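You operate a simulated robot arm through the tools that you are given. There is no shell and no other tool.

You are at the controls of a simulated robot arm. One attempt, no reset.

TASK
Stop the run, close both clamps and latch the emergency stop.
Fine: the film must stand still before a clamp comes down.

Only the result counts: the job must be done as asked and must still hold three seconds after the hand-in. Knocking over, shifting, dropping, spilling or breaking anything else fails it.

THE ROBOT
A 6-joint arm with a fingered hand, fixed in place. Base frame: the origin is on the floor under the middle of its stand, x ahead of it, y to its left, z up; the work surface is at about z = 49.3. Readings come in cm, degrees, newtons and seconds.
With the tool pointing down near the work surface it reaches from about 10 to 60 cm from the base axis. Its first joint turns from -166.0 to 166.0 degrees. Payload 4 kg.
The TCP is the grasp point between the finger pads, 2.6 cm short of the fingertips. In the tool frame z runs along the fingers and y along their closing line. The gripper opens to 14.8 cm; its body begins 7.3 cm behind the TCP. The gripper is a hand of 3 fingers: y runs from the thumb to the fingers, the wrist lies at [0, 0, -23.9] in the tool frame, and closing takes about 1.5 s.
Orientation is that of the tool frame in the base frame, as a unit quaternion [x, y, z, w]. With the fingers straight down and closing along the base's y, the tool's x points along the base's -x, its y along +y and its z along -z.

THE INTERFACE
- The arm moves only by the tool drive_tool. Its argument "moves" is a list of rows, each a list of 3 entries, a list of its own where there are three numbers: the shift along the tool's x, y, z in mm, then the turn, a rotation vector about the tool's x, y, z in degrees, then the finger opening in mm, from 0 to 148. In form: [[[tx, ty, tz], [ax, ay, az], claw], ...]. A call has 1 to 20 rows; each row is the pose to reach, as a shift and turn from the pose commanded when the call began, along the tool's axes at that moment. Rows are played at 5 a second. More than 5 cm and 8.6 degrees between two rows, or a gripper value outside its range, and nothing of the call is played. A pose out of reach is approached as far as the arm can. The call stops where the force on the tool passes 50 N (or 10 N more than at its start, if that is more) or the arm is blocked; 0.2 s more then pass. Each finger travels about 15.3 cm/s and halts on what it meets, pressing with about 23 N; the grip force reading is that of the motor and also rises with nothing between the fingers. The clock runs only during rows and for 0.2 s after the last one: add rows that repeat a pose to give the fingers time. The reply holds the time, the measured pose of the TCP, the force on the tool along the base axes, the opening and the grip force, in the units named above and with some noise, with the torque about the TCP (base axes, N m) and any sound that the robot's microphone picked up.
- Cameras (640 x 400 px; columns grow to the right, rows downward): "scene" is fixed at [4.63, 49.78, 190.96]; the picture's right is [-0.54, -0.84, 0.00], its down [-0.55, 0.35, -0.76] and it looks along [0.64, -0.41, -0.65] (base axes); focal length 331 px, centre (320, 200). "wrist" rides on the gripper at [6.8, -3.9, -9] in the tool frame; the picture's right is [0.50, 0.87, 0.00], its down [-0.65, 0.38, -0.65] and it looks along [-0.57, 0.33, 0.76] (tool axes); focal length 222 px, centre (320, 200). There is no depth. A picture from a camera that has moved, and an enlarged one, comes with that camera's place and axes in the base frame and with its lens.
- capture(camera): a new picture of that camera. It takes no simulated time.
- lift_body(by): moves the trunk up (or, below 0, down) by that many cm; the arm rides with it, the base frame stays. It gives what a move gives, with no picture.
- preshape(shape): the hand has 3 fingers and takes this shape, open, in about a second: jaw (thumb against the fingers, like two jaws); tri (thumb and two fingers); tip (a fingertip pinch); poke (one finger out to press); point (the index stretched); flat (the hand flat); cup (the hand cupped); fist (a fist). The gripper value then closes the fingers along that shape, each until it touches; the sizes above hold for jaw. It gives what a move gives, with no picture.
- inspect(camera, box): a new picture of the part [left, top, right, bottom] of that camera's present view, enlarged. It takes no simulated time.
- close_job(): hands the job in; it is judged then, once.

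Nothing tells you positions but the pictures and the camera data. Unless the task says otherwise, let go and move clear before handing in.

The tools are called as name(argument=value, ...) on one line, values as JSON. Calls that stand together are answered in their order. drive_tool: Moves the arm, as the interface text tells. Its arguments: {"type":"object","properties":{"moves":{"type":"array","items":{"type":"array"}}},"required":["moves"]} The other tools are called the same way: lift_body (by) moves the trunk up or down; preshape (shape) gives the hand a shape; capture (camera) takes a picture; inspect (camera, box) takes an enlarged picture of a part of a camera's view; close_job () hands the job in.

At the start:

```text
t: 0.0
position: [33.87, -6.73, 141.31]
ee_rot: [0.0, 1.0, 0.0, 0.0]
force: [-0.1, 0.3, -0.4]
ft_torque: [-0.05, -0.02, 0.0]
width: 14.81
finger_force: 0.1
shape: jaw
trunk travel left (down, up): [-27.5, 4.2]
```

scene: 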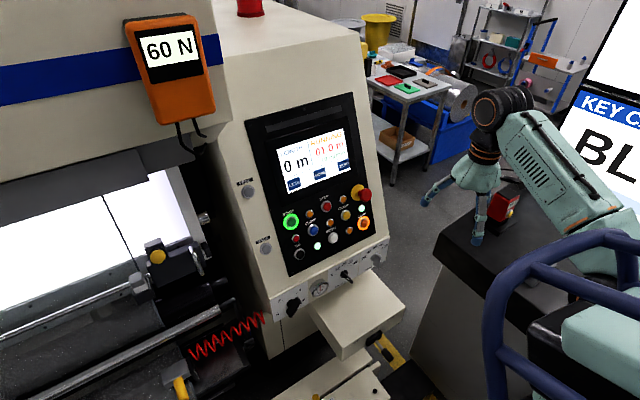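
wrist: 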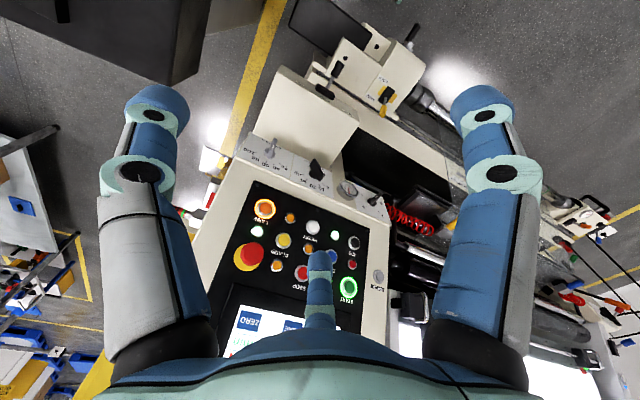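

I see a film-processing machine with an operator panel of buttons, a screen and an emergency stop mushroom. I'll enlarge the panel to read the labels.

inspect(camera="scene", box=[240, 90, 400, 190])

inspect(camera="scene", box=[265, 175, 395, 275])

inspect(camera="wrist", box=[220, 130, 420, 255])

inspect(camera="scene", box=[0, 150, 320, 400])

inspect(camera="scene", box=[260, 240, 420, 340])

```text
4.00 times, centred on (320, 140) of scene
camera zoom: at [4.63, 49.78, 190.96], right [-0.54, -0.84, 0.0], down [-0.55, 0.35, -0.76], along [0.64, -0.41, -0.65], focal length 1324 px, centre (320, 440)
```

zoom: 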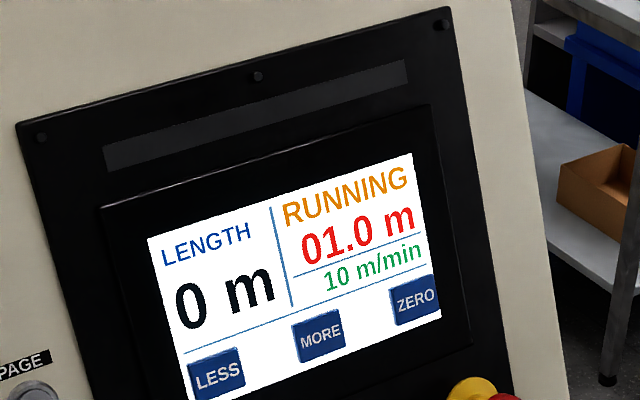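

```text
4.00 times, centred on (330, 225) of scene
camera zoom: at [4.63, 49.78, 190.96], right [-0.54, -0.84, 0.0], down [-0.55, 0.35, -0.76], along [0.64, -0.41, -0.65], focal length 1324 px, centre (280, 100)
```

zoom: 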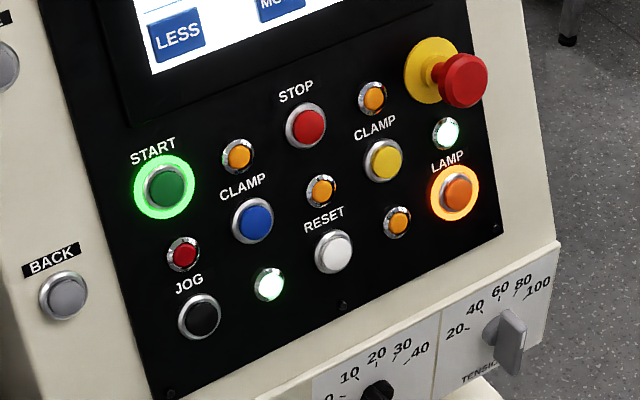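

```text
3.20 times, centred on (320, 192) of wrist
camera zoom: at [27.12, -10.71, 150.11], right [-0.5, 0.87, 0.0], down [0.65, 0.38, 0.65], along [0.57, 0.33, -0.76], focal length 711 px, centre (320, 224)
```

zoom: 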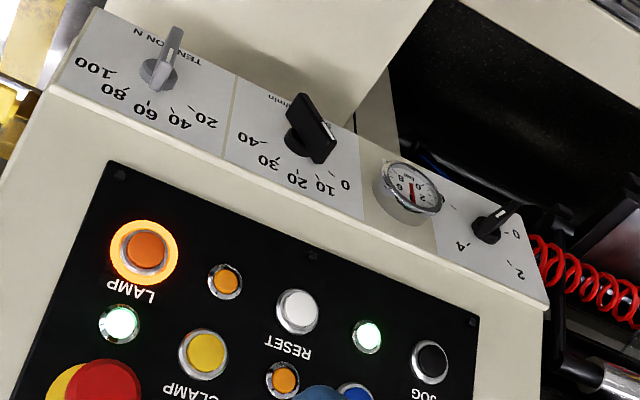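

```text
1.60 times, centred on (160, 275) of scene
camera zoom: at [4.63, 49.78, 190.96], right [-0.54, -0.84, 0.0], down [-0.55, 0.35, -0.76], along [0.64, -0.41, -0.65], focal length 530 px, centre (576, 80)
```

zoom: 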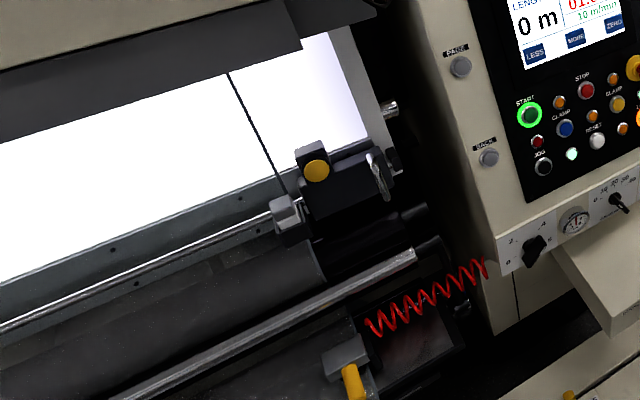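

```text
4.00 times, centred on (340, 290) of scene
camera zoom: at [4.63, 49.78, 190.96], right [-0.54, -0.84, 0.0], down [-0.55, 0.35, -0.76], along [0.64, -0.41, -0.65], focal length 1324 px, centre (240, -160)
```

zoom: 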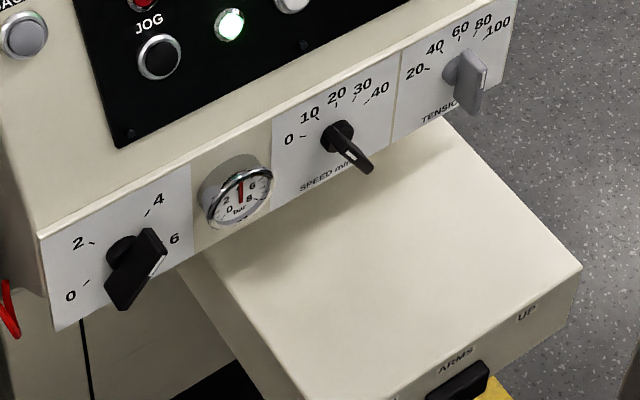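

The panel buttons triangulate to these places: STOP about (66.3, 7.7, 124.5), blue CLAMP (64.3, 13.8, 119.6), yellow CLAMP (64.3, 1.7, 119.6), and the E-stop head near (62.4, -4.2, 126.4). The panel faces back and up about 23°. Next I read the sign on the right and shape the hand to poke.

inspect(camera="scene", box=[520, 0, 640, 220])

inspect(camera="scene", box=[120, 0, 280, 100])

preshape(shape="poke")

```text
1.82 times, centred on (580, 110) of scene
camera zoom: at [4.63, 49.78, 190.96], right [-0.54, -0.84, 0.0], down [-0.55, 0.35, -0.76], along [0.64, -0.41, -0.65], focal length 602 px, centre (-153, 364)
```

zoom: 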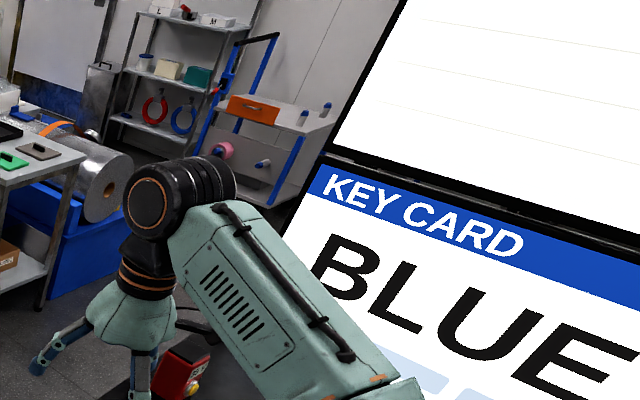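

```text
4.00 times, centred on (200, 50) of scene
camera zoom: at [4.63, 49.78, 190.96], right [-0.54, -0.84, 0.0], down [-0.55, 0.35, -0.76], along [0.64, -0.41, -0.65], focal length 1324 px, centre (800, 800)
```

zoom: 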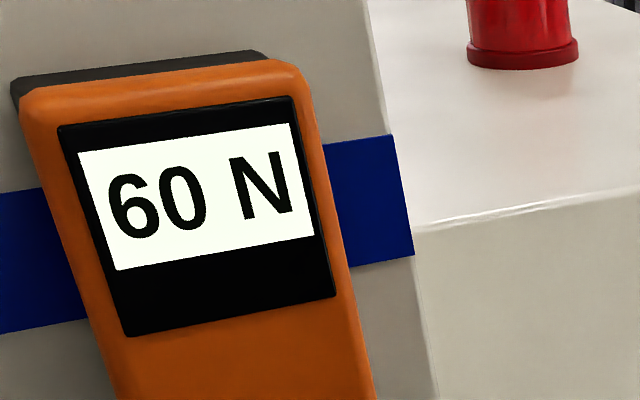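

```text
t: 0.9
position: [33.74, -7.01, 141.15]
ee_rot: [0.0, 1.0, 0.0, 0.0]
force: [0.0, 0.6, -0.6]
ft_torque: [0.04, -0.02, -0.02]
width: 0.0
finger_force: 0.1
shape: poke
trunk travel left (down, up): [-27.5, 4.2]
```

The sign is only a key card ("BLUE"), and the hand now has the poke shape. I want to see which finger sticks out and what the red/yellow object next to the hand is.

inspect(camera="scene", box=[410, 140, 570, 260])

capture(camera="wrist")

capture(camera="scene")

```text
3.33 times, centred on (490, 200) of scene
camera zoom: at [4.63, 49.78, 190.96], right [-0.54, -0.84, 0.0], down [-0.55, 0.35, -0.76], along [0.64, -0.41, -0.65], focal length 1104 px, centre (-247, 200)
```

zoom: 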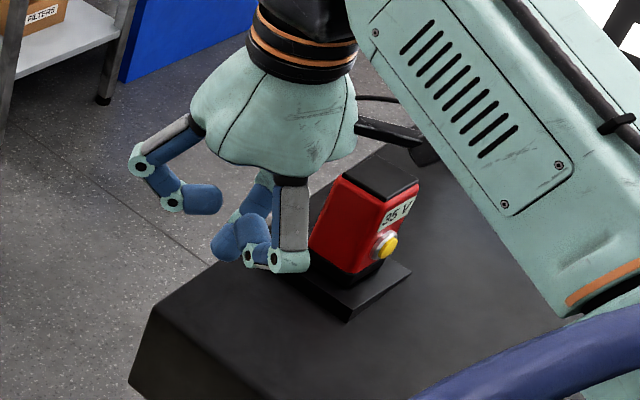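

```text
taken
camera wrist: at [27.12, -10.71, 150.11], right [-0.5, 0.87, 0.0], down [0.65, 0.38, 0.65], along [0.57, 0.33, -0.76], focal length 222 px, centre (320, 200)
```

wrist: 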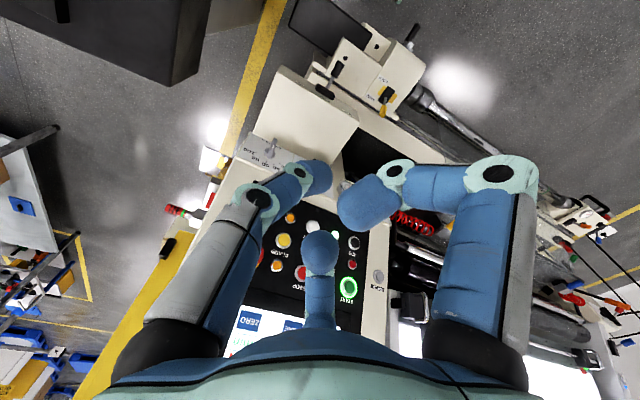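

```text
taken
```

scene: 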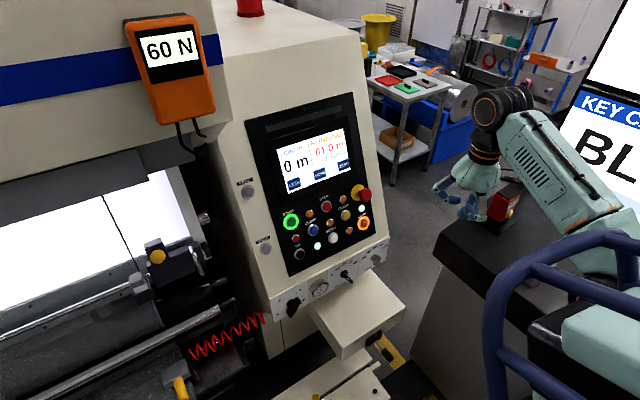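

All three fingers look curled in this view, so I'll look closer at the hand before deciding which shape presses best.

inspect(camera="scene", box=[425, 150, 505, 230])

inspect(camera="wrist", box=[160, 130, 480, 330])

drive_tool(moves=[[[0, 0, 0], [0, 0, 0], 0], [[0, 0, 0], [0, 0, 0], 0], [[0, 0, 0], [0, 0, 0], 0], [[0, 0, 0], [0, 0, 0], 0], [[0, 0, 0], [0, 0, 0], 0]])

inspect(camera="scene", box=[425, 150, 505, 230])

```text
5.00 times, centred on (465, 190) of scene
camera zoom: at [4.63, 49.78, 190.96], right [-0.54, -0.84, 0.0], down [-0.55, 0.35, -0.76], along [0.64, -0.41, -0.65], focal length 1656 px, centre (-405, 250)
```

zoom: 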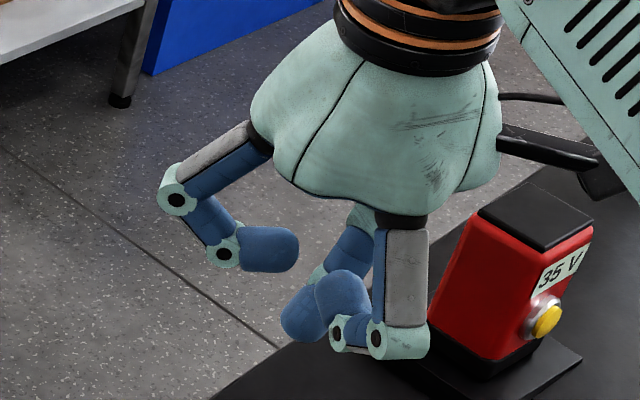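

```text
2.00 times, centred on (320, 230) of wrist
camera zoom: at [27.12, -10.71, 150.11], right [-0.5, 0.87, 0.0], down [0.65, 0.38, 0.65], along [0.57, 0.33, -0.76], focal length 444 px, centre (320, 140)
```

zoom: 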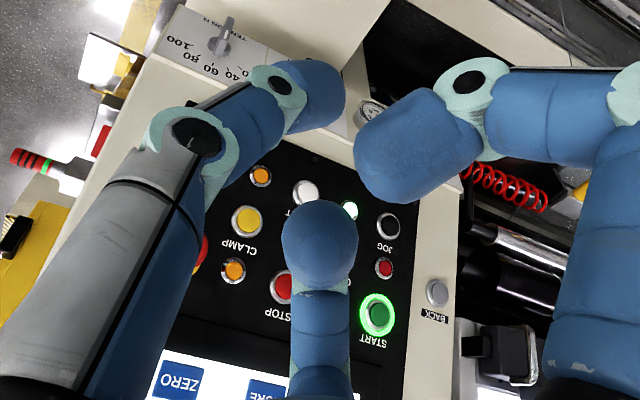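

```text
t: 2.1
position: [33.9, -6.82, 141.24]
ee_rot: [0.0, 1.0, 0.0, 0.0]
force: [-0.4, -0.2, -0.4]
ft_torque: [-0.02, -0.02, 0.04]
width: 0.0
finger_force: 23.2
shape: jaw
trunk travel left (down, up): [-27.5, 4.2]
```

```text
5.00 times, centred on (465, 190) of scene
camera zoom: at [4.63, 49.78, 190.96], right [-0.54, -0.84, 0.0], down [-0.55, 0.35, -0.76], along [0.64, -0.41, -0.65], focal length 1656 px, centre (-405, 250)
```

zoom: 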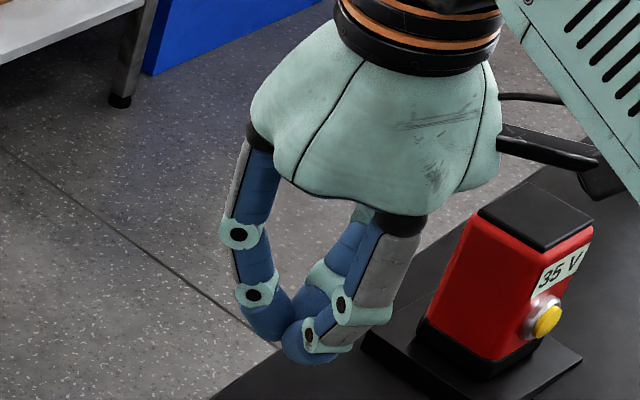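

Commanding an opening of 0 brought the hand to a closed jaw, with the three fingertips together on the tool axis. I'll view it from the wrist, then compare it with the "point" shape.

capture(camera="wrist")

preshape(shape="point")

inspect(camera="scene", box=[425, 150, 505, 230])

capture(camera="wrist")

```text
taken
camera wrist: at [27.12, -10.71, 150.11], right [-0.5, 0.87, 0.0], down [0.65, 0.38, 0.65], along [0.57, 0.33, -0.76], focal length 222 px, centre (320, 200)
```

wrist: 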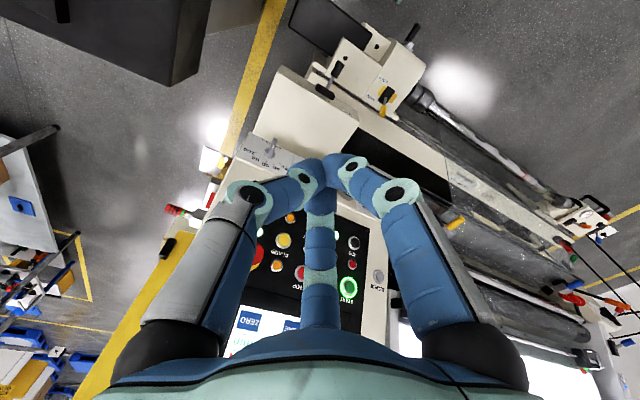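

```text
t: 3.0
position: [33.86, -6.88, 141.28]
ee_rot: [0.0, 1.0, 0.0, -0.001]
force: [0.1, 0.3, -0.4]
ft_torque: [0.01, -0.02, 0.01]
width: 0.01
finger_force: 0.1
shape: point
trunk travel left (down, up): [-27.5, 4.2]
```

```text
5.00 times, centred on (465, 190) of scene
camera zoom: at [4.63, 49.78, 190.96], right [-0.54, -0.84, 0.0], down [-0.55, 0.35, -0.76], along [0.64, -0.41, -0.65], focal length 1656 px, centre (-405, 250)
```

zoom: 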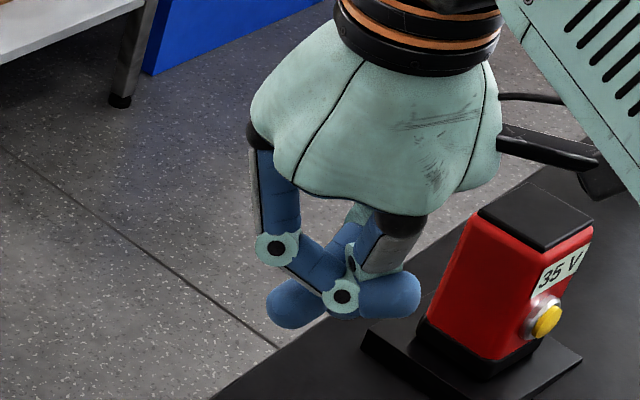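

```text
taken
camera wrist: at [27.12, -10.71, 150.11], right [-0.5, 0.87, 0.0], down [0.65, 0.38, 0.65], along [0.57, 0.33, -0.76], focal length 222 px, centre (320, 200)
```

wrist: 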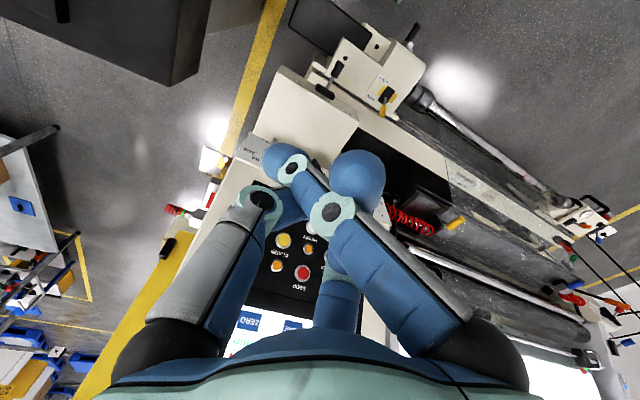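

The "point" shape leaves the hand tangled, while the closed jaw is a tidy cone. I'll check whether "poke" holds when I command it fully open, and see what "tip" gives.

preshape(shape="poke")

drive_tool(moves=[[[0, 0, 0], [0, 0, 0], 148], [[0, 0, 0], [0, 0, 0], 148], [[0, 0, 0], [0, 0, 0], 148]])

inspect(camera="scene", box=[425, 150, 505, 230])

preshape(shape="tip")

inspect(camera="scene", box=[425, 150, 505, 230])

capture(camera="wrist")

```text
t: 3.9
position: [33.83, -6.91, 141.26]
ee_rot: [-0.001, 1.0, -0.001, 0.0]
force: [0.0, 0.7, 0.0]
ft_torque: [0.0, 0.04, 0.02]
width: 0.02
finger_force: 0.0
shape: poke
trunk travel left (down, up): [-27.5, 4.2]
```

```text
t: 4.7
position: [33.86, -6.87, 141.34]
ee_rot: [0.001, 1.0, 0.0, -0.001]
force: [-0.3, 0.5, -0.3]
ft_torque: [0.03, 0.0, 0.01]
width: 0.0
finger_force: 0.0
shape: poke
trunk travel left (down, up): [-27.5, 4.2]
```

```text
5.00 times, centred on (465, 190) of scene
camera zoom: at [4.63, 49.78, 190.96], right [-0.54, -0.84, 0.0], down [-0.55, 0.35, -0.76], along [0.64, -0.41, -0.65], focal length 1656 px, centre (-405, 250)
```

zoom: 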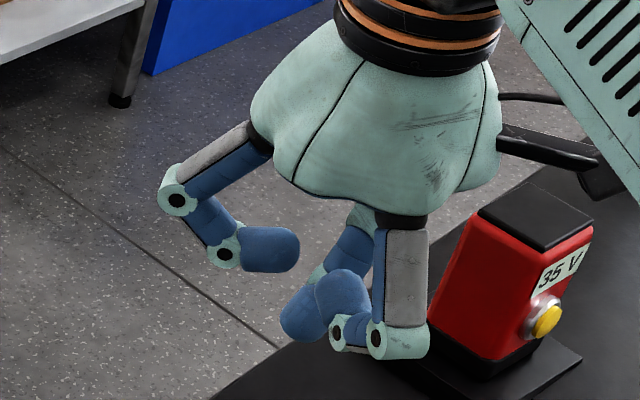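

```text
t: 5.6
position: [33.85, -6.93, 141.3]
ee_rot: [0.001, 1.0, 0.0, 0.0]
force: [-0.5, 0.0, -0.1]
ft_torque: [-0.02, -0.01, 0.01]
width: 14.77
finger_force: 0.2
shape: tip
trunk travel left (down, up): [-27.5, 4.2]
```

```text
5.00 times, centred on (465, 190) of scene
camera zoom: at [4.63, 49.78, 190.96], right [-0.54, -0.84, 0.0], down [-0.55, 0.35, -0.76], along [0.64, -0.41, -0.65], focal length 1656 px, centre (-405, 250)
```

zoom: 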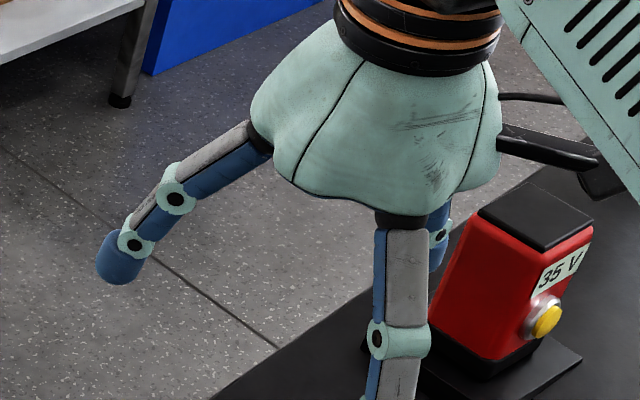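

```text
taken
camera wrist: at [27.12, -10.71, 150.11], right [-0.5, 0.87, 0.0], down [0.65, 0.38, 0.65], along [0.57, 0.33, -0.76], focal length 222 px, centre (320, 200)
```

wrist: 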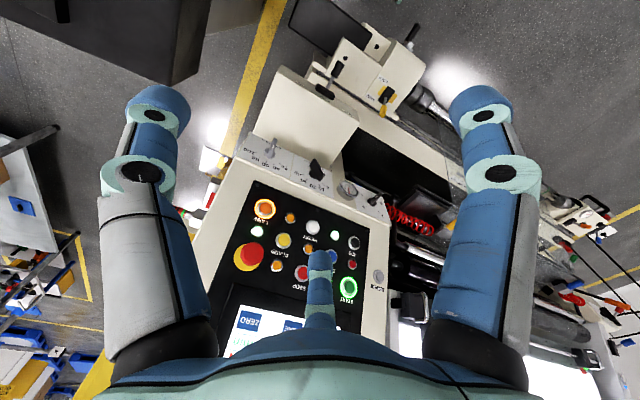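

"Poke" holds when the opening is 148: the thumb tip sits on the tool axis about 3 cm past the TCP and the other fingers stay folded back. Next I go back to poke and swing the tool to face the panel, about 5 cm short of STOP.

preshape(shape="poke")

drive_tool(moves=[[[-15, 9, 8.5], [0, -4.22, 0], 148], [[-30, 18, 17], [0, -8.44, 0], 148], [[-45, 27, 25.5], [0, -12.66, 0], 148], [[-60, 36, 34], [0, -16.88, 0], 148], [[-75, 45, 42.5], [0, -21.1, 0], 148], [[-90, 54, 51], [0, -25.32, 0], 148], [[-105, 63, 59.5], [0, -29.54, 0], 148], [[-120, 72, 68], [0, -33.76, 0], 148], [[-135, 81, 76.5], [0, -37.98, 0], 148], [[-150, 90, 85], [0, -42.2, 0], 148], [[-165, 99, 93.5], [0, -46.42, 0], 148], [[-180, 108, 102], [0, -50.64, 0], 148], [[-195, 117, 110.5], [0, -54.86, 0], 148], [[-210, 126, 119], [0, -59.08, 0], 148], [[-220, 136, 127.5], [0, -63.3, 0], 148], [[-230, 145, 136], [0, -67.5, 0], 148]])

capture(camera="scene")

capture(camera="wrist")

```text
t: 6.5
position: [33.8, -6.82, 141.18]
ee_rot: [0.0, 1.0, 0.0, 0.0]
force: [-0.8, 0.1, 0.4]
ft_torque: [-0.03, 0.01, 0.03]
width: 0.01
finger_force: 0.0
shape: poke
trunk travel left (down, up): [-27.5, 4.2]
```

```text
t: 9.9
position: [56.88, 7.86, 127.7]
ee_rot: [0.0, 0.831, 0.0, 0.556]
force: [-0.1, 0.2, 0.3]
ft_torque: [0.01, 0.02, 0.01]
width: 0.0
finger_force: 0.1
shape: poke
trunk travel left (down, up): [-27.5, 4.2]
```

```text
taken
```

scene: 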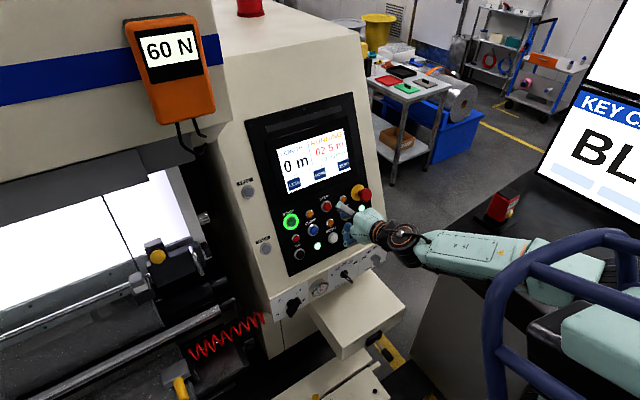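

```text
taken
camera wrist: at [45.96, 3.96, 124.8], right [-0.19, 0.87, -0.46], down [-0.35, 0.38, 0.86], along [0.92, 0.33, 0.23], focal length 222 px, centre (320, 200)
```

wrist: 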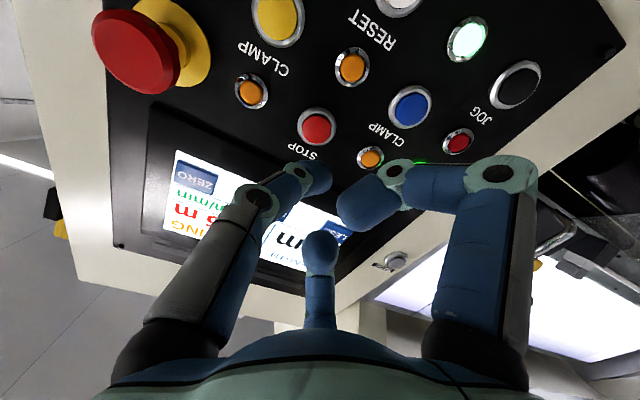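

The hand now faces the panel squarely and STOP lies nearly on the tool axis, about 10 cm ahead of the TCP. I'll approach to within about 2 cm and check the alignment.

drive_tool(moves=[[[-1, 0, 12], [0, 0, 0], 148], [[-2, 0, 24], [0, 0, 0], 148], [[-3, 0, 36], [0, 0, 0], 148], [[-3, 0, 48], [0, 0, 0], 148]])

inspect(camera="scene", box=[280, 170, 400, 260])

capture(camera="wrist")

inspect(camera="wrist", box=[220, 80, 420, 205])

```text
t: 10.9
position: [61.38, 7.47, 125.97]
ee_rot: [-0.001, 0.832, 0.001, 0.555]
force: [0.6, 0.2, 0.0]
ft_torque: [0.03, 0.0, 0.0]
width: 0.0
finger_force: 0.1
shape: poke
trunk travel left (down, up): [-27.5, 4.2]
```

```text
4.44 times, centred on (340, 215) of scene
camera zoom: at [4.63, 49.78, 190.96], right [-0.54, -0.84, 0.0], down [-0.55, 0.35, -0.76], along [0.64, -0.41, -0.65], focal length 1472 px, centre (231, 133)
```

zoom: 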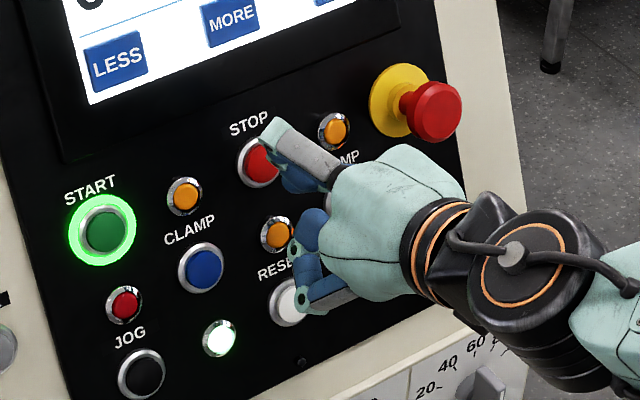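

```text
taken
camera wrist: at [50.48, 3.83, 123.14], right [-0.19, 0.87, -0.46], down [-0.35, 0.38, 0.86], along [0.92, 0.33, 0.23], focal length 222 px, centre (320, 200)
```

wrist: 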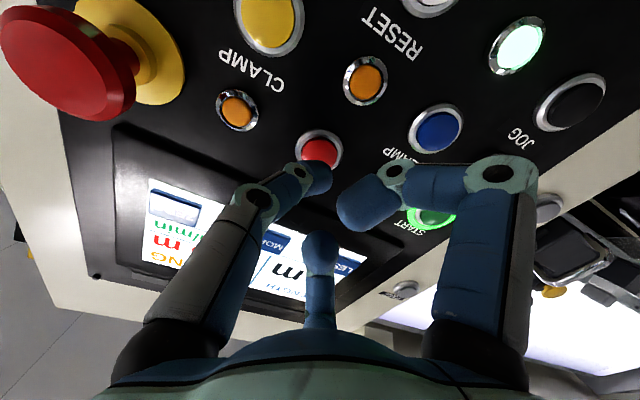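

```text
3.20 times, centred on (320, 142) of wrist
camera zoom: at [50.48, 3.83, 123.14], right [-0.19, 0.87, -0.46], down [-0.35, 0.38, 0.86], along [0.92, 0.33, 0.23], focal length 711 px, centre (320, 384)
```

zoom: 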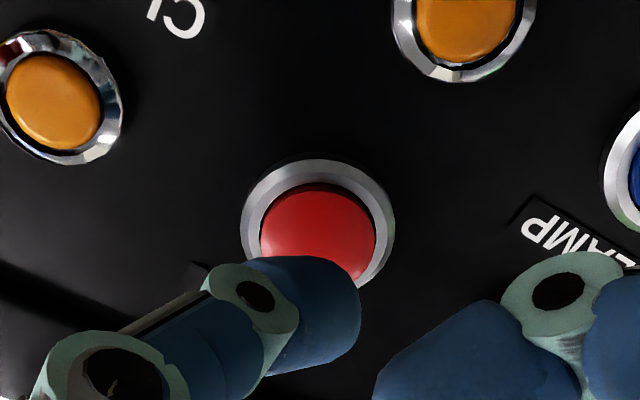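

STOP sits on the tool axis, about 2 cm ahead of the thumb tip. I'll press in small steps while watching force and sound.

drive_tool(moves=[[[0, 0, 6], [0, 0, 0], 148], [[0, 0, 12], [0, 0, 0], 148], [[0, 0, 16], [0, 0, 0], 148], [[0, 0, 19], [0, 0, 0], 148], [[0, 0, 21], [0, 0, 0], 148], [[0, 0, 23], [0, 0, 0], 148]])

inspect(camera="scene", box=[260, 120, 400, 260])

inspect(camera="wrist", box=[220, 80, 420, 205])

```text
t: 12.3
position: [63.52, 7.67, 125.19]
ee_rot: [0.0, 0.832, -0.001, 0.555]
force: [0.1, -0.1, -0.4]
ft_torque: [0.0, 0.01, -0.01]
width: 0.0
finger_force: 0.0
shape: poke
trunk travel left (down, up): [-27.5, 4.2]
```

```text
2.86 times, centred on (330, 190) of scene
camera zoom: at [4.63, 49.78, 190.96], right [-0.54, -0.84, 0.0], down [-0.55, 0.35, -0.76], along [0.64, -0.41, -0.65], focal length 946 px, centre (291, 229)
```

zoom: 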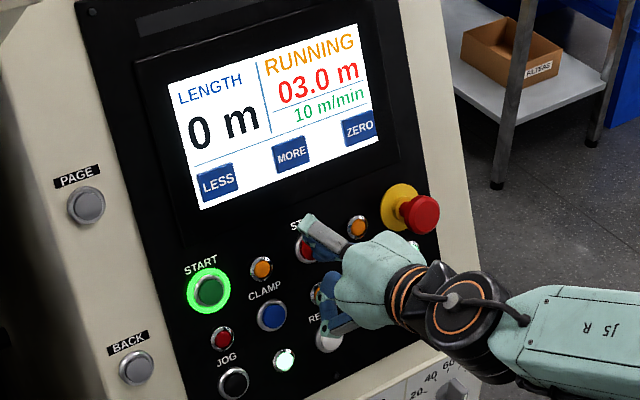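

```text
3.20 times, centred on (320, 142) of wrist
camera zoom: at [52.59, 3.81, 122.22], right [-0.19, 0.87, -0.46], down [-0.35, 0.38, 0.86], along [0.92, 0.33, 0.23], focal length 711 px, centre (320, 384)
```

zoom: 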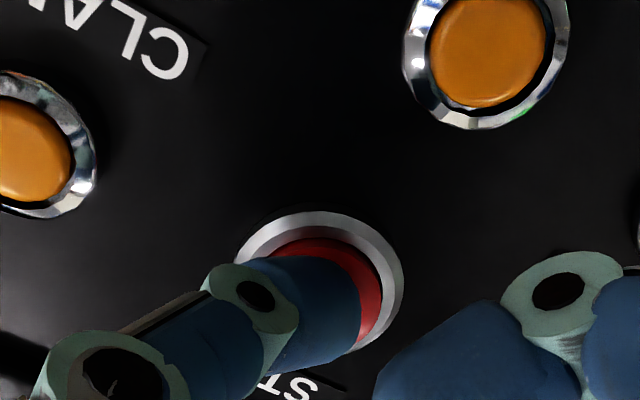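

Not touching yet: the tip is right at the cap and the screen still reads RUNNING. I'll push on in 2 mm steps.

drive_tool(moves=[[[0, 0, 2], [0, 0, 0], 148], [[0, 0, 4], [0, 0, 0], 148], [[0, 0, 6], [0, 0, 0], 148], [[0, 0, 8], [0, 0, 0], 148], [[0, 0, 8], [0, 0, 0], 148]])

inspect(camera="scene", box=[260, 120, 400, 260])

inspect(camera="wrist", box=[220, 80, 420, 205])

```text
t: 13.5
position: [64.05, 7.67, 125.04]
ee_rot: [0.001, 0.831, -0.001, 0.556]
force: [-10.6, -0.5, 1.7]
ft_torque: [0.02, 0.11, 0.03]
width: 0.0
finger_force: 0.0
shape: poke
trunk travel left (down, up): [-27.5, 4.2]
heard: click
```

```text
2.86 times, centred on (330, 190) of scene
camera zoom: at [4.63, 49.78, 190.96], right [-0.54, -0.84, 0.0], down [-0.55, 0.35, -0.76], along [0.64, -0.41, -0.65], focal length 946 px, centre (291, 229)
```

zoom: 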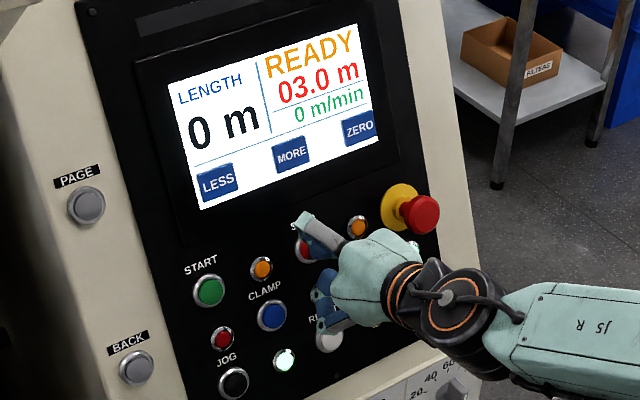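

```text
3.20 times, centred on (320, 142) of wrist
camera zoom: at [53.2, 3.82, 122.09], right [-0.19, 0.87, -0.46], down [-0.36, 0.38, 0.85], along [0.92, 0.33, 0.24], focal length 711 px, centre (320, 384)
```

zoom: 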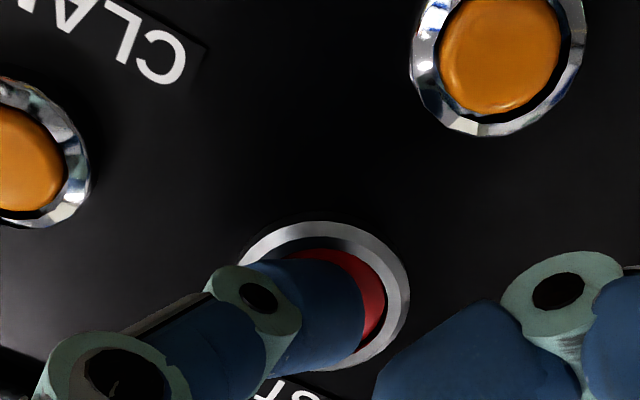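

The click sounded and the screen now reads READY at 0 m/min, so the film is still. I'll retract 4 cm, then shift to the blue CLAMP, which is 5.4 cm down the panel and 6.1 cm to the left.

drive_tool(moves=[[[0, 0, -8], [0, 0, 0], 148], [[0, 0, -24], [0, 0, 0], 148], [[0, 0, -36], [0, 0, 0], 148], [[14, 16, -36], [0, 0, 0], 148], [[28, 32, -36], [0, 0, 0], 148], [[42, 48, -36], [0, 0, 0], 148], [[53.7, 61.3, -36], [0, 0, 0], 148], [[53.7, 61.3, -24], [0, 0, 0], 148], [[53.7, 61.3, -14], [0, 0, 0], 148]])

inspect(camera="scene", box=[260, 120, 400, 260])

inspect(camera="wrist", box=[220, 80, 420, 205])

```text
t: 15.5
position: [61.01, 13.74, 120.45]
ee_rot: [0.0, 0.831, 0.0, 0.556]
force: [0.7, 0.2, -0.4]
ft_torque: [0.02, 0.02, 0.02]
width: 0.0
finger_force: 0.2
shape: poke
trunk travel left (down, up): [-27.5, 4.2]
```

```text
2.86 times, centred on (330, 190) of scene
camera zoom: at [4.63, 49.78, 190.96], right [-0.54, -0.84, 0.0], down [-0.55, 0.35, -0.76], along [0.64, -0.41, -0.65], focal length 946 px, centre (291, 229)
```

zoom: 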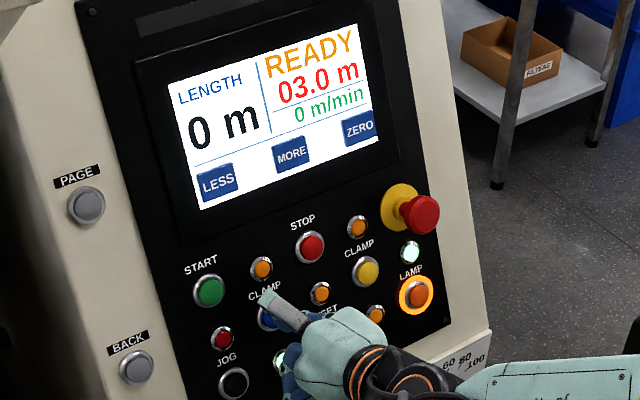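

```text
3.20 times, centred on (320, 142) of wrist
camera zoom: at [50.06, 9.95, 117.48], right [-0.19, 0.87, -0.46], down [-0.35, 0.38, 0.86], along [0.92, 0.33, 0.23], focal length 711 px, centre (320, 384)
```

zoom: 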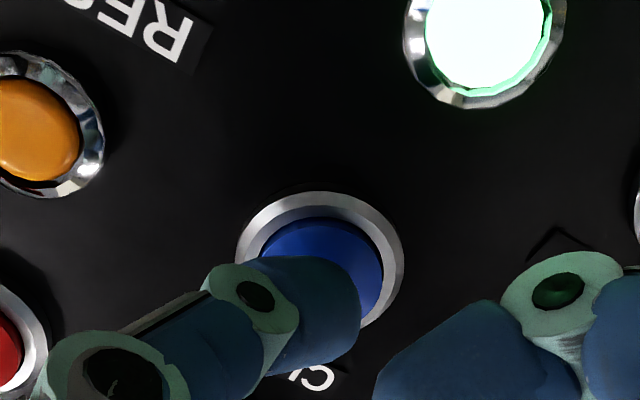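

The blue CLAMP is centred under the tip and nothing else has changed. I'll press it now.

drive_tool(moves=[[[0, 0, 6], [0, 0, 0], 148], [[0, 0, 9], [0, 0, 0], 148], [[0, 0, 11], [0, 0, 0], 148], [[0, 0, 13], [0, 0, 0], 148], [[0, 0, 14], [0, 0, 0], 148]])

inspect(camera="scene", box=[260, 120, 400, 260])

capture(camera="scene")

```text
t: 16.7
position: [62.03, 13.71, 120.01]
ee_rot: [0.0, 0.831, 0.0, 0.556]
force: [-9.9, 0.8, 3.4]
ft_torque: [0.05, 0.01, 0.04]
width: 0.01
finger_force: 0.1
shape: poke
trunk travel left (down, up): [-27.5, 4.2]
heard: click
```

```text
2.86 times, centred on (330, 190) of scene
camera zoom: at [4.63, 49.78, 190.96], right [-0.54, -0.84, 0.0], down [-0.55, 0.35, -0.76], along [0.64, -0.41, -0.65], focal length 946 px, centre (291, 229)
```

zoom: 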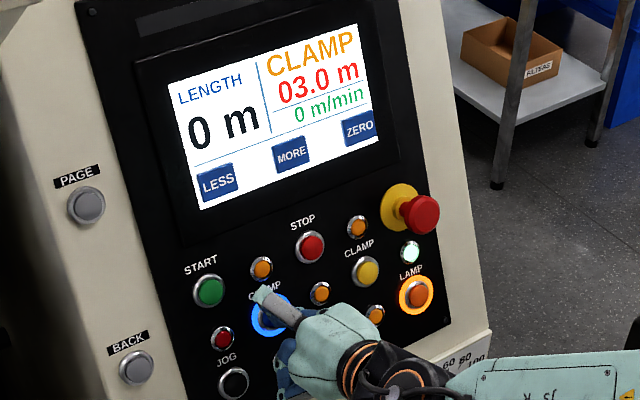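

```text
taken
```

scene: 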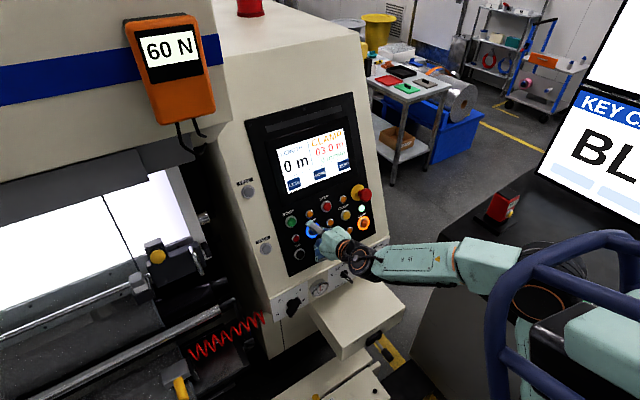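

The blue clamp is closed: its ring is lit and the screen shows CLAMP. Next is the yellow CLAMP, 12.2 cm to the right in the same row, after a 4 cm retreat.

drive_tool(moves=[[[0, 0, -8], [0, 0, 0], 148], [[0, 0, -24], [0, 0, 0], 148], [[0, 0, -38], [0, 0, 0], 148], [[0, -24, -38], [0, 0, 0], 148], [[0, -49, -38], [0, 0, 0], 148], [[0, -73, -38], [0, 0, 0], 148], [[0, -98, -38], [0, 0, 0], 148], [[0, -122, -38], [0, 0, 0], 148], [[0, -122, -26], [0, 0, 0], 148], [[0, -122, -14], [0, 0, 0], 148]])

inspect(camera="scene", box=[260, 120, 400, 260])

inspect(camera="wrist", box=[220, 80, 420, 205])

capture(camera="wrist")

```text
t: 18.9
position: [60.89, 2.48, 120.65]
ee_rot: [0.003, 0.832, -0.005, 0.555]
force: [1.1, -0.5, -0.4]
ft_torque: [-0.02, -0.01, 0.0]
width: 0.0
finger_force: 0.1
shape: poke
out of reach, approached as far as the arm can: row 8, 9, 10
trunk travel left (down, up): [-27.5, 4.2]
```

```text
2.86 times, centred on (330, 190) of scene
camera zoom: at [4.63, 49.78, 190.96], right [-0.54, -0.84, 0.0], down [-0.55, 0.35, -0.76], along [0.64, -0.41, -0.65], focal length 946 px, centre (291, 229)
```

zoom: 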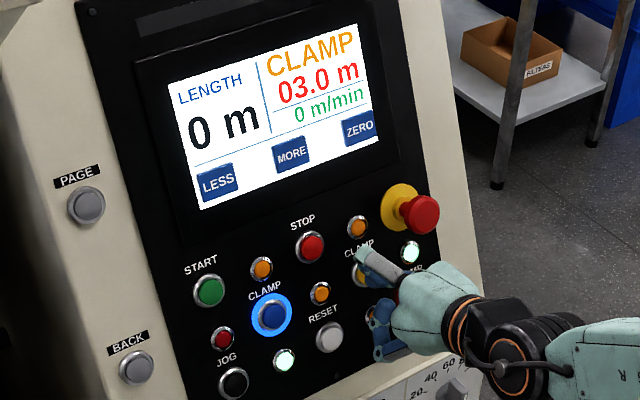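

```text
3.20 times, centred on (320, 142) of wrist
camera zoom: at [50.0, -1.29, 117.75], right [-0.18, 0.87, -0.47], down [-0.35, 0.39, 0.85], along [0.92, 0.32, 0.23], focal length 711 px, centre (320, 384)
```

zoom: 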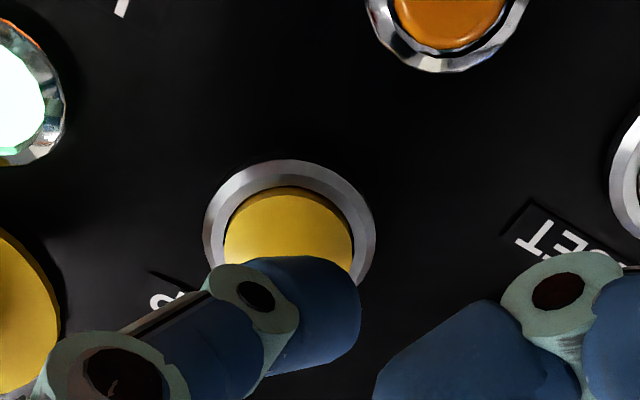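

```text
taken
camera wrist: at [50.0, -1.29, 117.75], right [-0.18, 0.87, -0.47], down [-0.35, 0.39, 0.85], along [0.92, 0.32, 0.23], focal length 222 px, centre (320, 200)
```

wrist: 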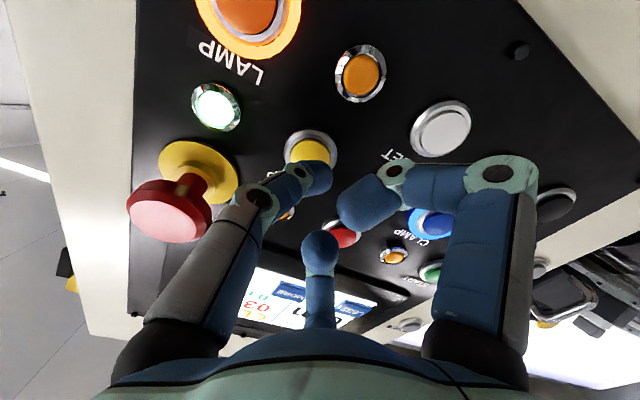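

The yellow CLAMP is about 0.7 cm right of the tip axis because the arm reported the last centimetre as out of reach. I'll look at the arm's configuration before trying a way around.

inspect(camera="scene", box=[320, 150, 640, 400])

drive_tool(moves=[[[0, 0, -10], [0, 0, 0], 148], [[0, 0, -20], [0, 0, 0], 148], [[0, 0, -20], [0, 0, 0], 148]])

```text
1.60 times, centred on (480, 275) of scene
camera zoom: at [4.63, 49.78, 190.96], right [-0.54, -0.84, 0.0], down [-0.55, 0.35, -0.76], along [0.64, -0.41, -0.65], focal length 530 px, centre (64, 80)
```

zoom: 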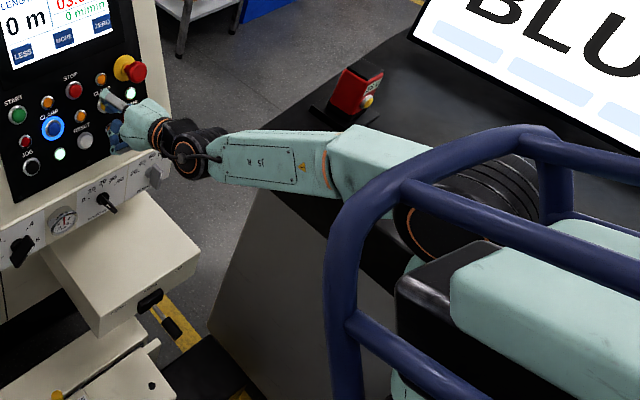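

```text
t: 19.7
position: [59.08, 2.52, 121.57]
ee_rot: [0.002, 0.832, -0.003, 0.555]
force: [0.6, 0.5, 0.2]
ft_torque: [-0.02, -0.01, -0.01]
width: 0.0
finger_force: 0.1
shape: poke
trunk travel left (down, up): [-27.5, 4.2]
```

The forearm and tool are nearly in line here, so the wrist is close to a singularity. Tilting the hand 20° so it comes in from the left side should take the wrist out of alignment and keep the approach clear.

drive_tool(moves=[[[0, 2, -3], [4, 0, 0], 148], [[0, 4, -6], [8, 0, 0], 148], [[0, 6, -9], [12, 0, 0], 148], [[0, 6, -10], [16, 0, 0], 148], [[0, 6, -10], [20, 0, 0], 148], [[0, 6, -10], [20, 0, 0], 148]])

inspect(camera="scene", box=[260, 120, 400, 260])

capture(camera="wrist")

```text
t: 21.1
position: [58.12, 3.16, 121.97]
ee_rot: [0.096, 0.819, -0.145, 0.547]
force: [-0.5, 0.1, -0.3]
ft_torque: [0.02, -0.05, -0.01]
width: 0.0
finger_force: 0.1
shape: poke
trunk travel left (down, up): [-27.5, 4.2]
```

```text
2.86 times, centred on (330, 190) of scene
camera zoom: at [4.63, 49.78, 190.96], right [-0.54, -0.84, 0.0], down [-0.55, 0.35, -0.76], along [0.64, -0.41, -0.65], focal length 946 px, centre (291, 229)
```

zoom: 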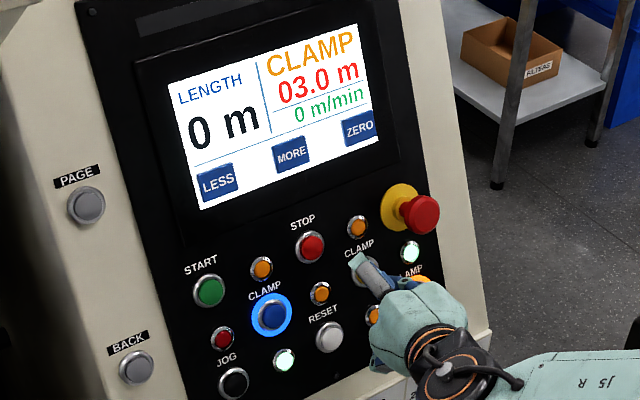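

```text
taken
camera wrist: at [46.63, 2.7, 119.41], right [0.08, 0.81, -0.58], down [-0.2, 0.58, 0.79], along [0.98, 0.05, 0.21], focal length 222 px, centre (320, 200)
```

wrist: 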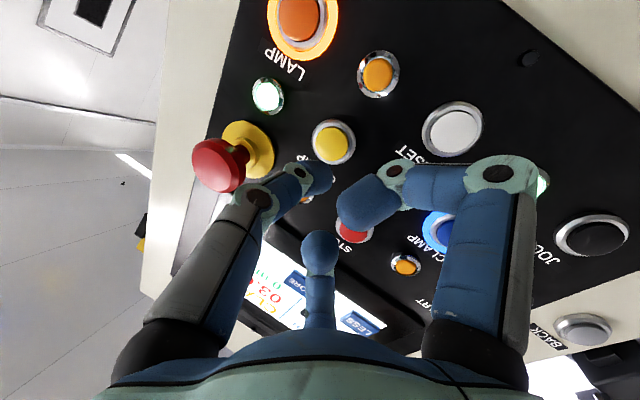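

Now the yellow CLAMP lies at about (0.3, 1.0, 7.1) cm in the tool frame. I'll move to about 1.6 cm short of it along the panel's normal and check.

drive_tool(moves=[[[1.5, 0, 9], [0, 0, 0], 148], [[3, 0, 18], [0, 0, 0], 148], [[3.3, 0, 26], [0, 0, 0], 148]])

inspect(camera="scene", box=[260, 120, 400, 260])

inspect(camera="wrist", box=[220, 80, 420, 205])

```text
t: 21.9
position: [60.32, 2.37, 120.72]
ee_rot: [0.097, 0.818, -0.144, 0.548]
force: [0.4, -0.6, 1.1]
ft_torque: [0.05, 0.0, 0.01]
width: 0.0
finger_force: 0.0
shape: poke
trunk travel left (down, up): [-27.5, 4.2]
```

```text
2.86 times, centred on (330, 190) of scene
camera zoom: at [4.63, 49.78, 190.96], right [-0.54, -0.84, 0.0], down [-0.55, 0.35, -0.76], along [0.64, -0.41, -0.65], focal length 946 px, centre (291, 229)
```

zoom: 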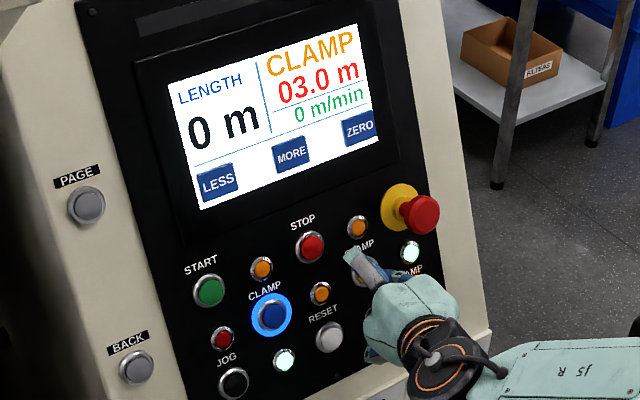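

```text
3.20 times, centred on (320, 142) of wrist
camera zoom: at [48.75, 1.77, 118.18], right [0.08, 0.81, -0.58], down [-0.2, 0.58, 0.79], along [0.98, 0.05, 0.21], focal length 711 px, centre (320, 384)
```

zoom: 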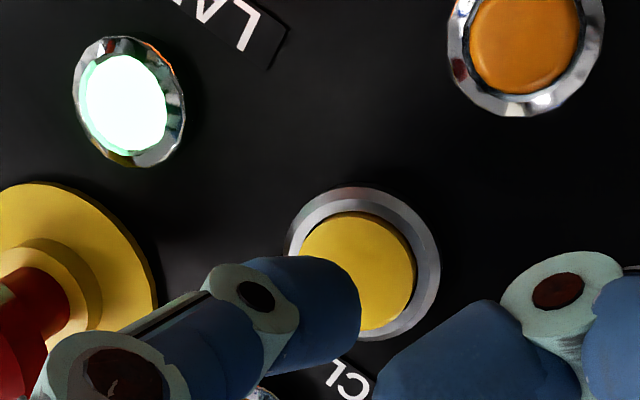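

The tip's path along the panel normal now runs through the yellow cap. I'll press along that normal in small steps.

drive_tool(moves=[[[0, 2.7, 7.5], [0, 0, 0], 148], [[0, 4.8, 13.2], [0, 0, 0], 148], [[0, 5.8, 16], [0, 0, 0], 148], [[0, 6.5, 17.9], [0, 0, 0], 148], [[0, 7.2, 19.7], [0, 0, 0], 148], [[0, 7.9, 21.6], [0, 0, 0], 148]])

inspect(camera="scene", box=[260, 120, 400, 260])

inspect(camera="wrist", box=[220, 80, 420, 205])

```text
t: 23.3
position: [62.13, 2.29, 119.98]
ee_rot: [0.096, 0.818, -0.144, 0.549]
force: [-14.7, 3.6, 3.6]
ft_torque: [-0.01, 0.09, -0.07]
width: 0.03
finger_force: 0.1
shape: poke
trunk travel left (down, up): [-27.5, 4.2]
heard: click
```

```text
2.86 times, centred on (330, 190) of scene
camera zoom: at [4.63, 49.78, 190.96], right [-0.54, -0.84, 0.0], down [-0.55, 0.35, -0.76], along [0.64, -0.41, -0.65], focal length 946 px, centre (291, 229)
```

zoom: 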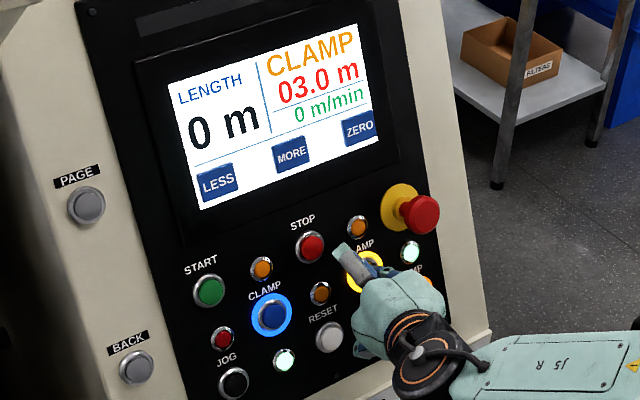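

```text
3.20 times, centred on (320, 142) of wrist
camera zoom: at [50.61, 1.83, 117.31], right [0.08, 0.81, -0.58], down [-0.2, 0.58, 0.79], along [0.98, 0.05, 0.21], focal length 711 px, centre (320, 384)
```

zoom: 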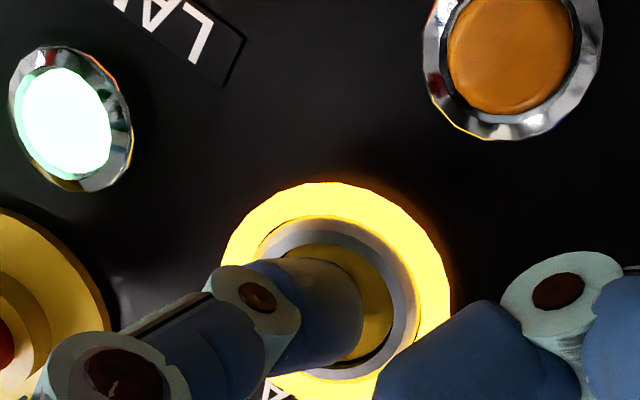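

Both clamps are closed: the yellow ring is lit as well. Now I retract 8 cm along the normal and shift over to the E-stop mushroom, staying clear of its head.

drive_tool(moves=[[[0, -3.4, -9.4], [0, 0, 0], 148], [[0, -10.3, -28.2], [0, 0, 0], 148], [[0, -17.1, -47], [0, 0, 0], 148], [[0, -23.9, -65.8], [0, 0, 0], 148], [[0, -27.4, -75.2], [0, 0, 0], 148], [[-13.6, -41.6, -70], [0, 0, 0], 148], [[-27.2, -55.8, -64.9], [0, 0, 0], 148], [[-40.8, -70, -59.7], [0, 0, 0], 148], [[-54.3, -84.3, -54.5], [0, 0, 0], 148], [[-54.3, -84.3, -54.5], [0, 0, 0], 148]])

inspect(camera="scene", box=[260, 120, 400, 260])

capture(camera="wrist")

inspect(camera="wrist", box=[220, 80, 420, 205])

```text
t: 25.5
position: [57.26, -3.74, 127.99]
ee_rot: [0.097, 0.818, -0.144, 0.548]
force: [0.2, -0.6, 0.7]
ft_torque: [-0.03, 0.03, -0.01]
width: 0.0
finger_force: 0.0
shape: poke
trunk travel left (down, up): [-27.5, 4.2]
```

```text
2.86 times, centred on (330, 190) of scene
camera zoom: at [4.63, 49.78, 190.96], right [-0.54, -0.84, 0.0], down [-0.55, 0.35, -0.76], along [0.64, -0.41, -0.65], focal length 946 px, centre (291, 229)
```

zoom: 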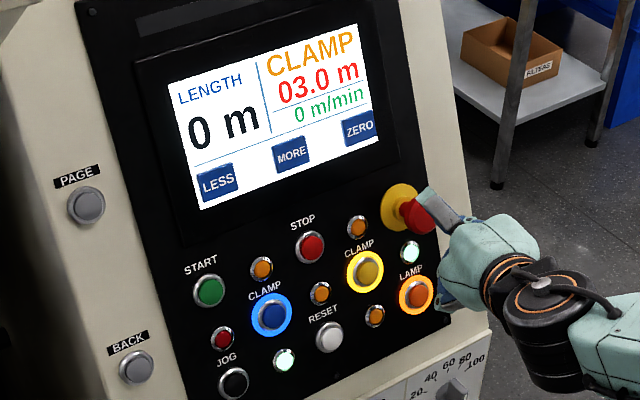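

```text
taken
camera wrist: at [45.64, -4.27, 125.22], right [0.08, 0.81, -0.58], down [-0.2, 0.58, 0.79], along [0.98, 0.05, 0.21], focal length 222 px, centre (320, 200)
```

wrist: 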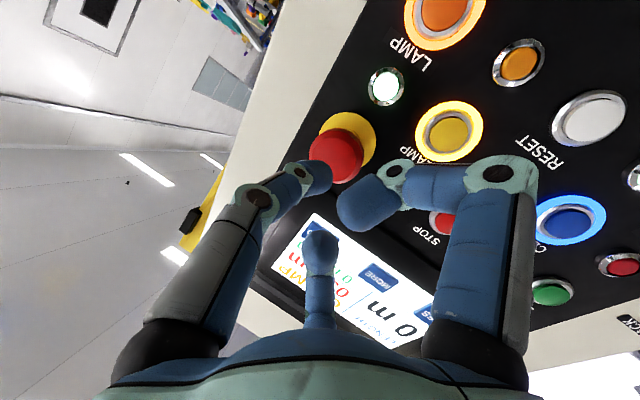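

```text
3.20 times, centred on (320, 142) of wrist
camera zoom: at [45.64, -4.27, 125.22], right [0.08, 0.81, -0.58], down [-0.2, 0.58, 0.79], along [0.98, 0.05, 0.21], focal length 711 px, centre (320, 384)
```

zoom: 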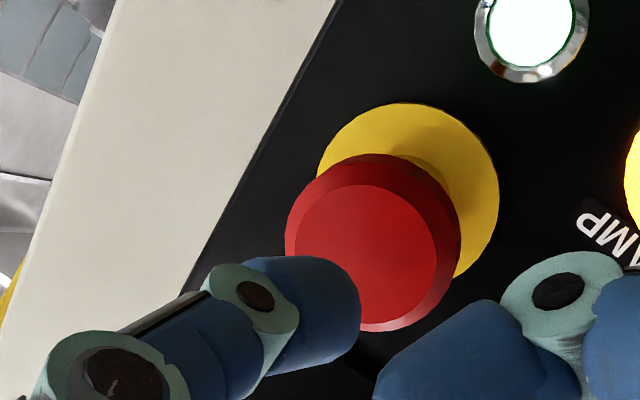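

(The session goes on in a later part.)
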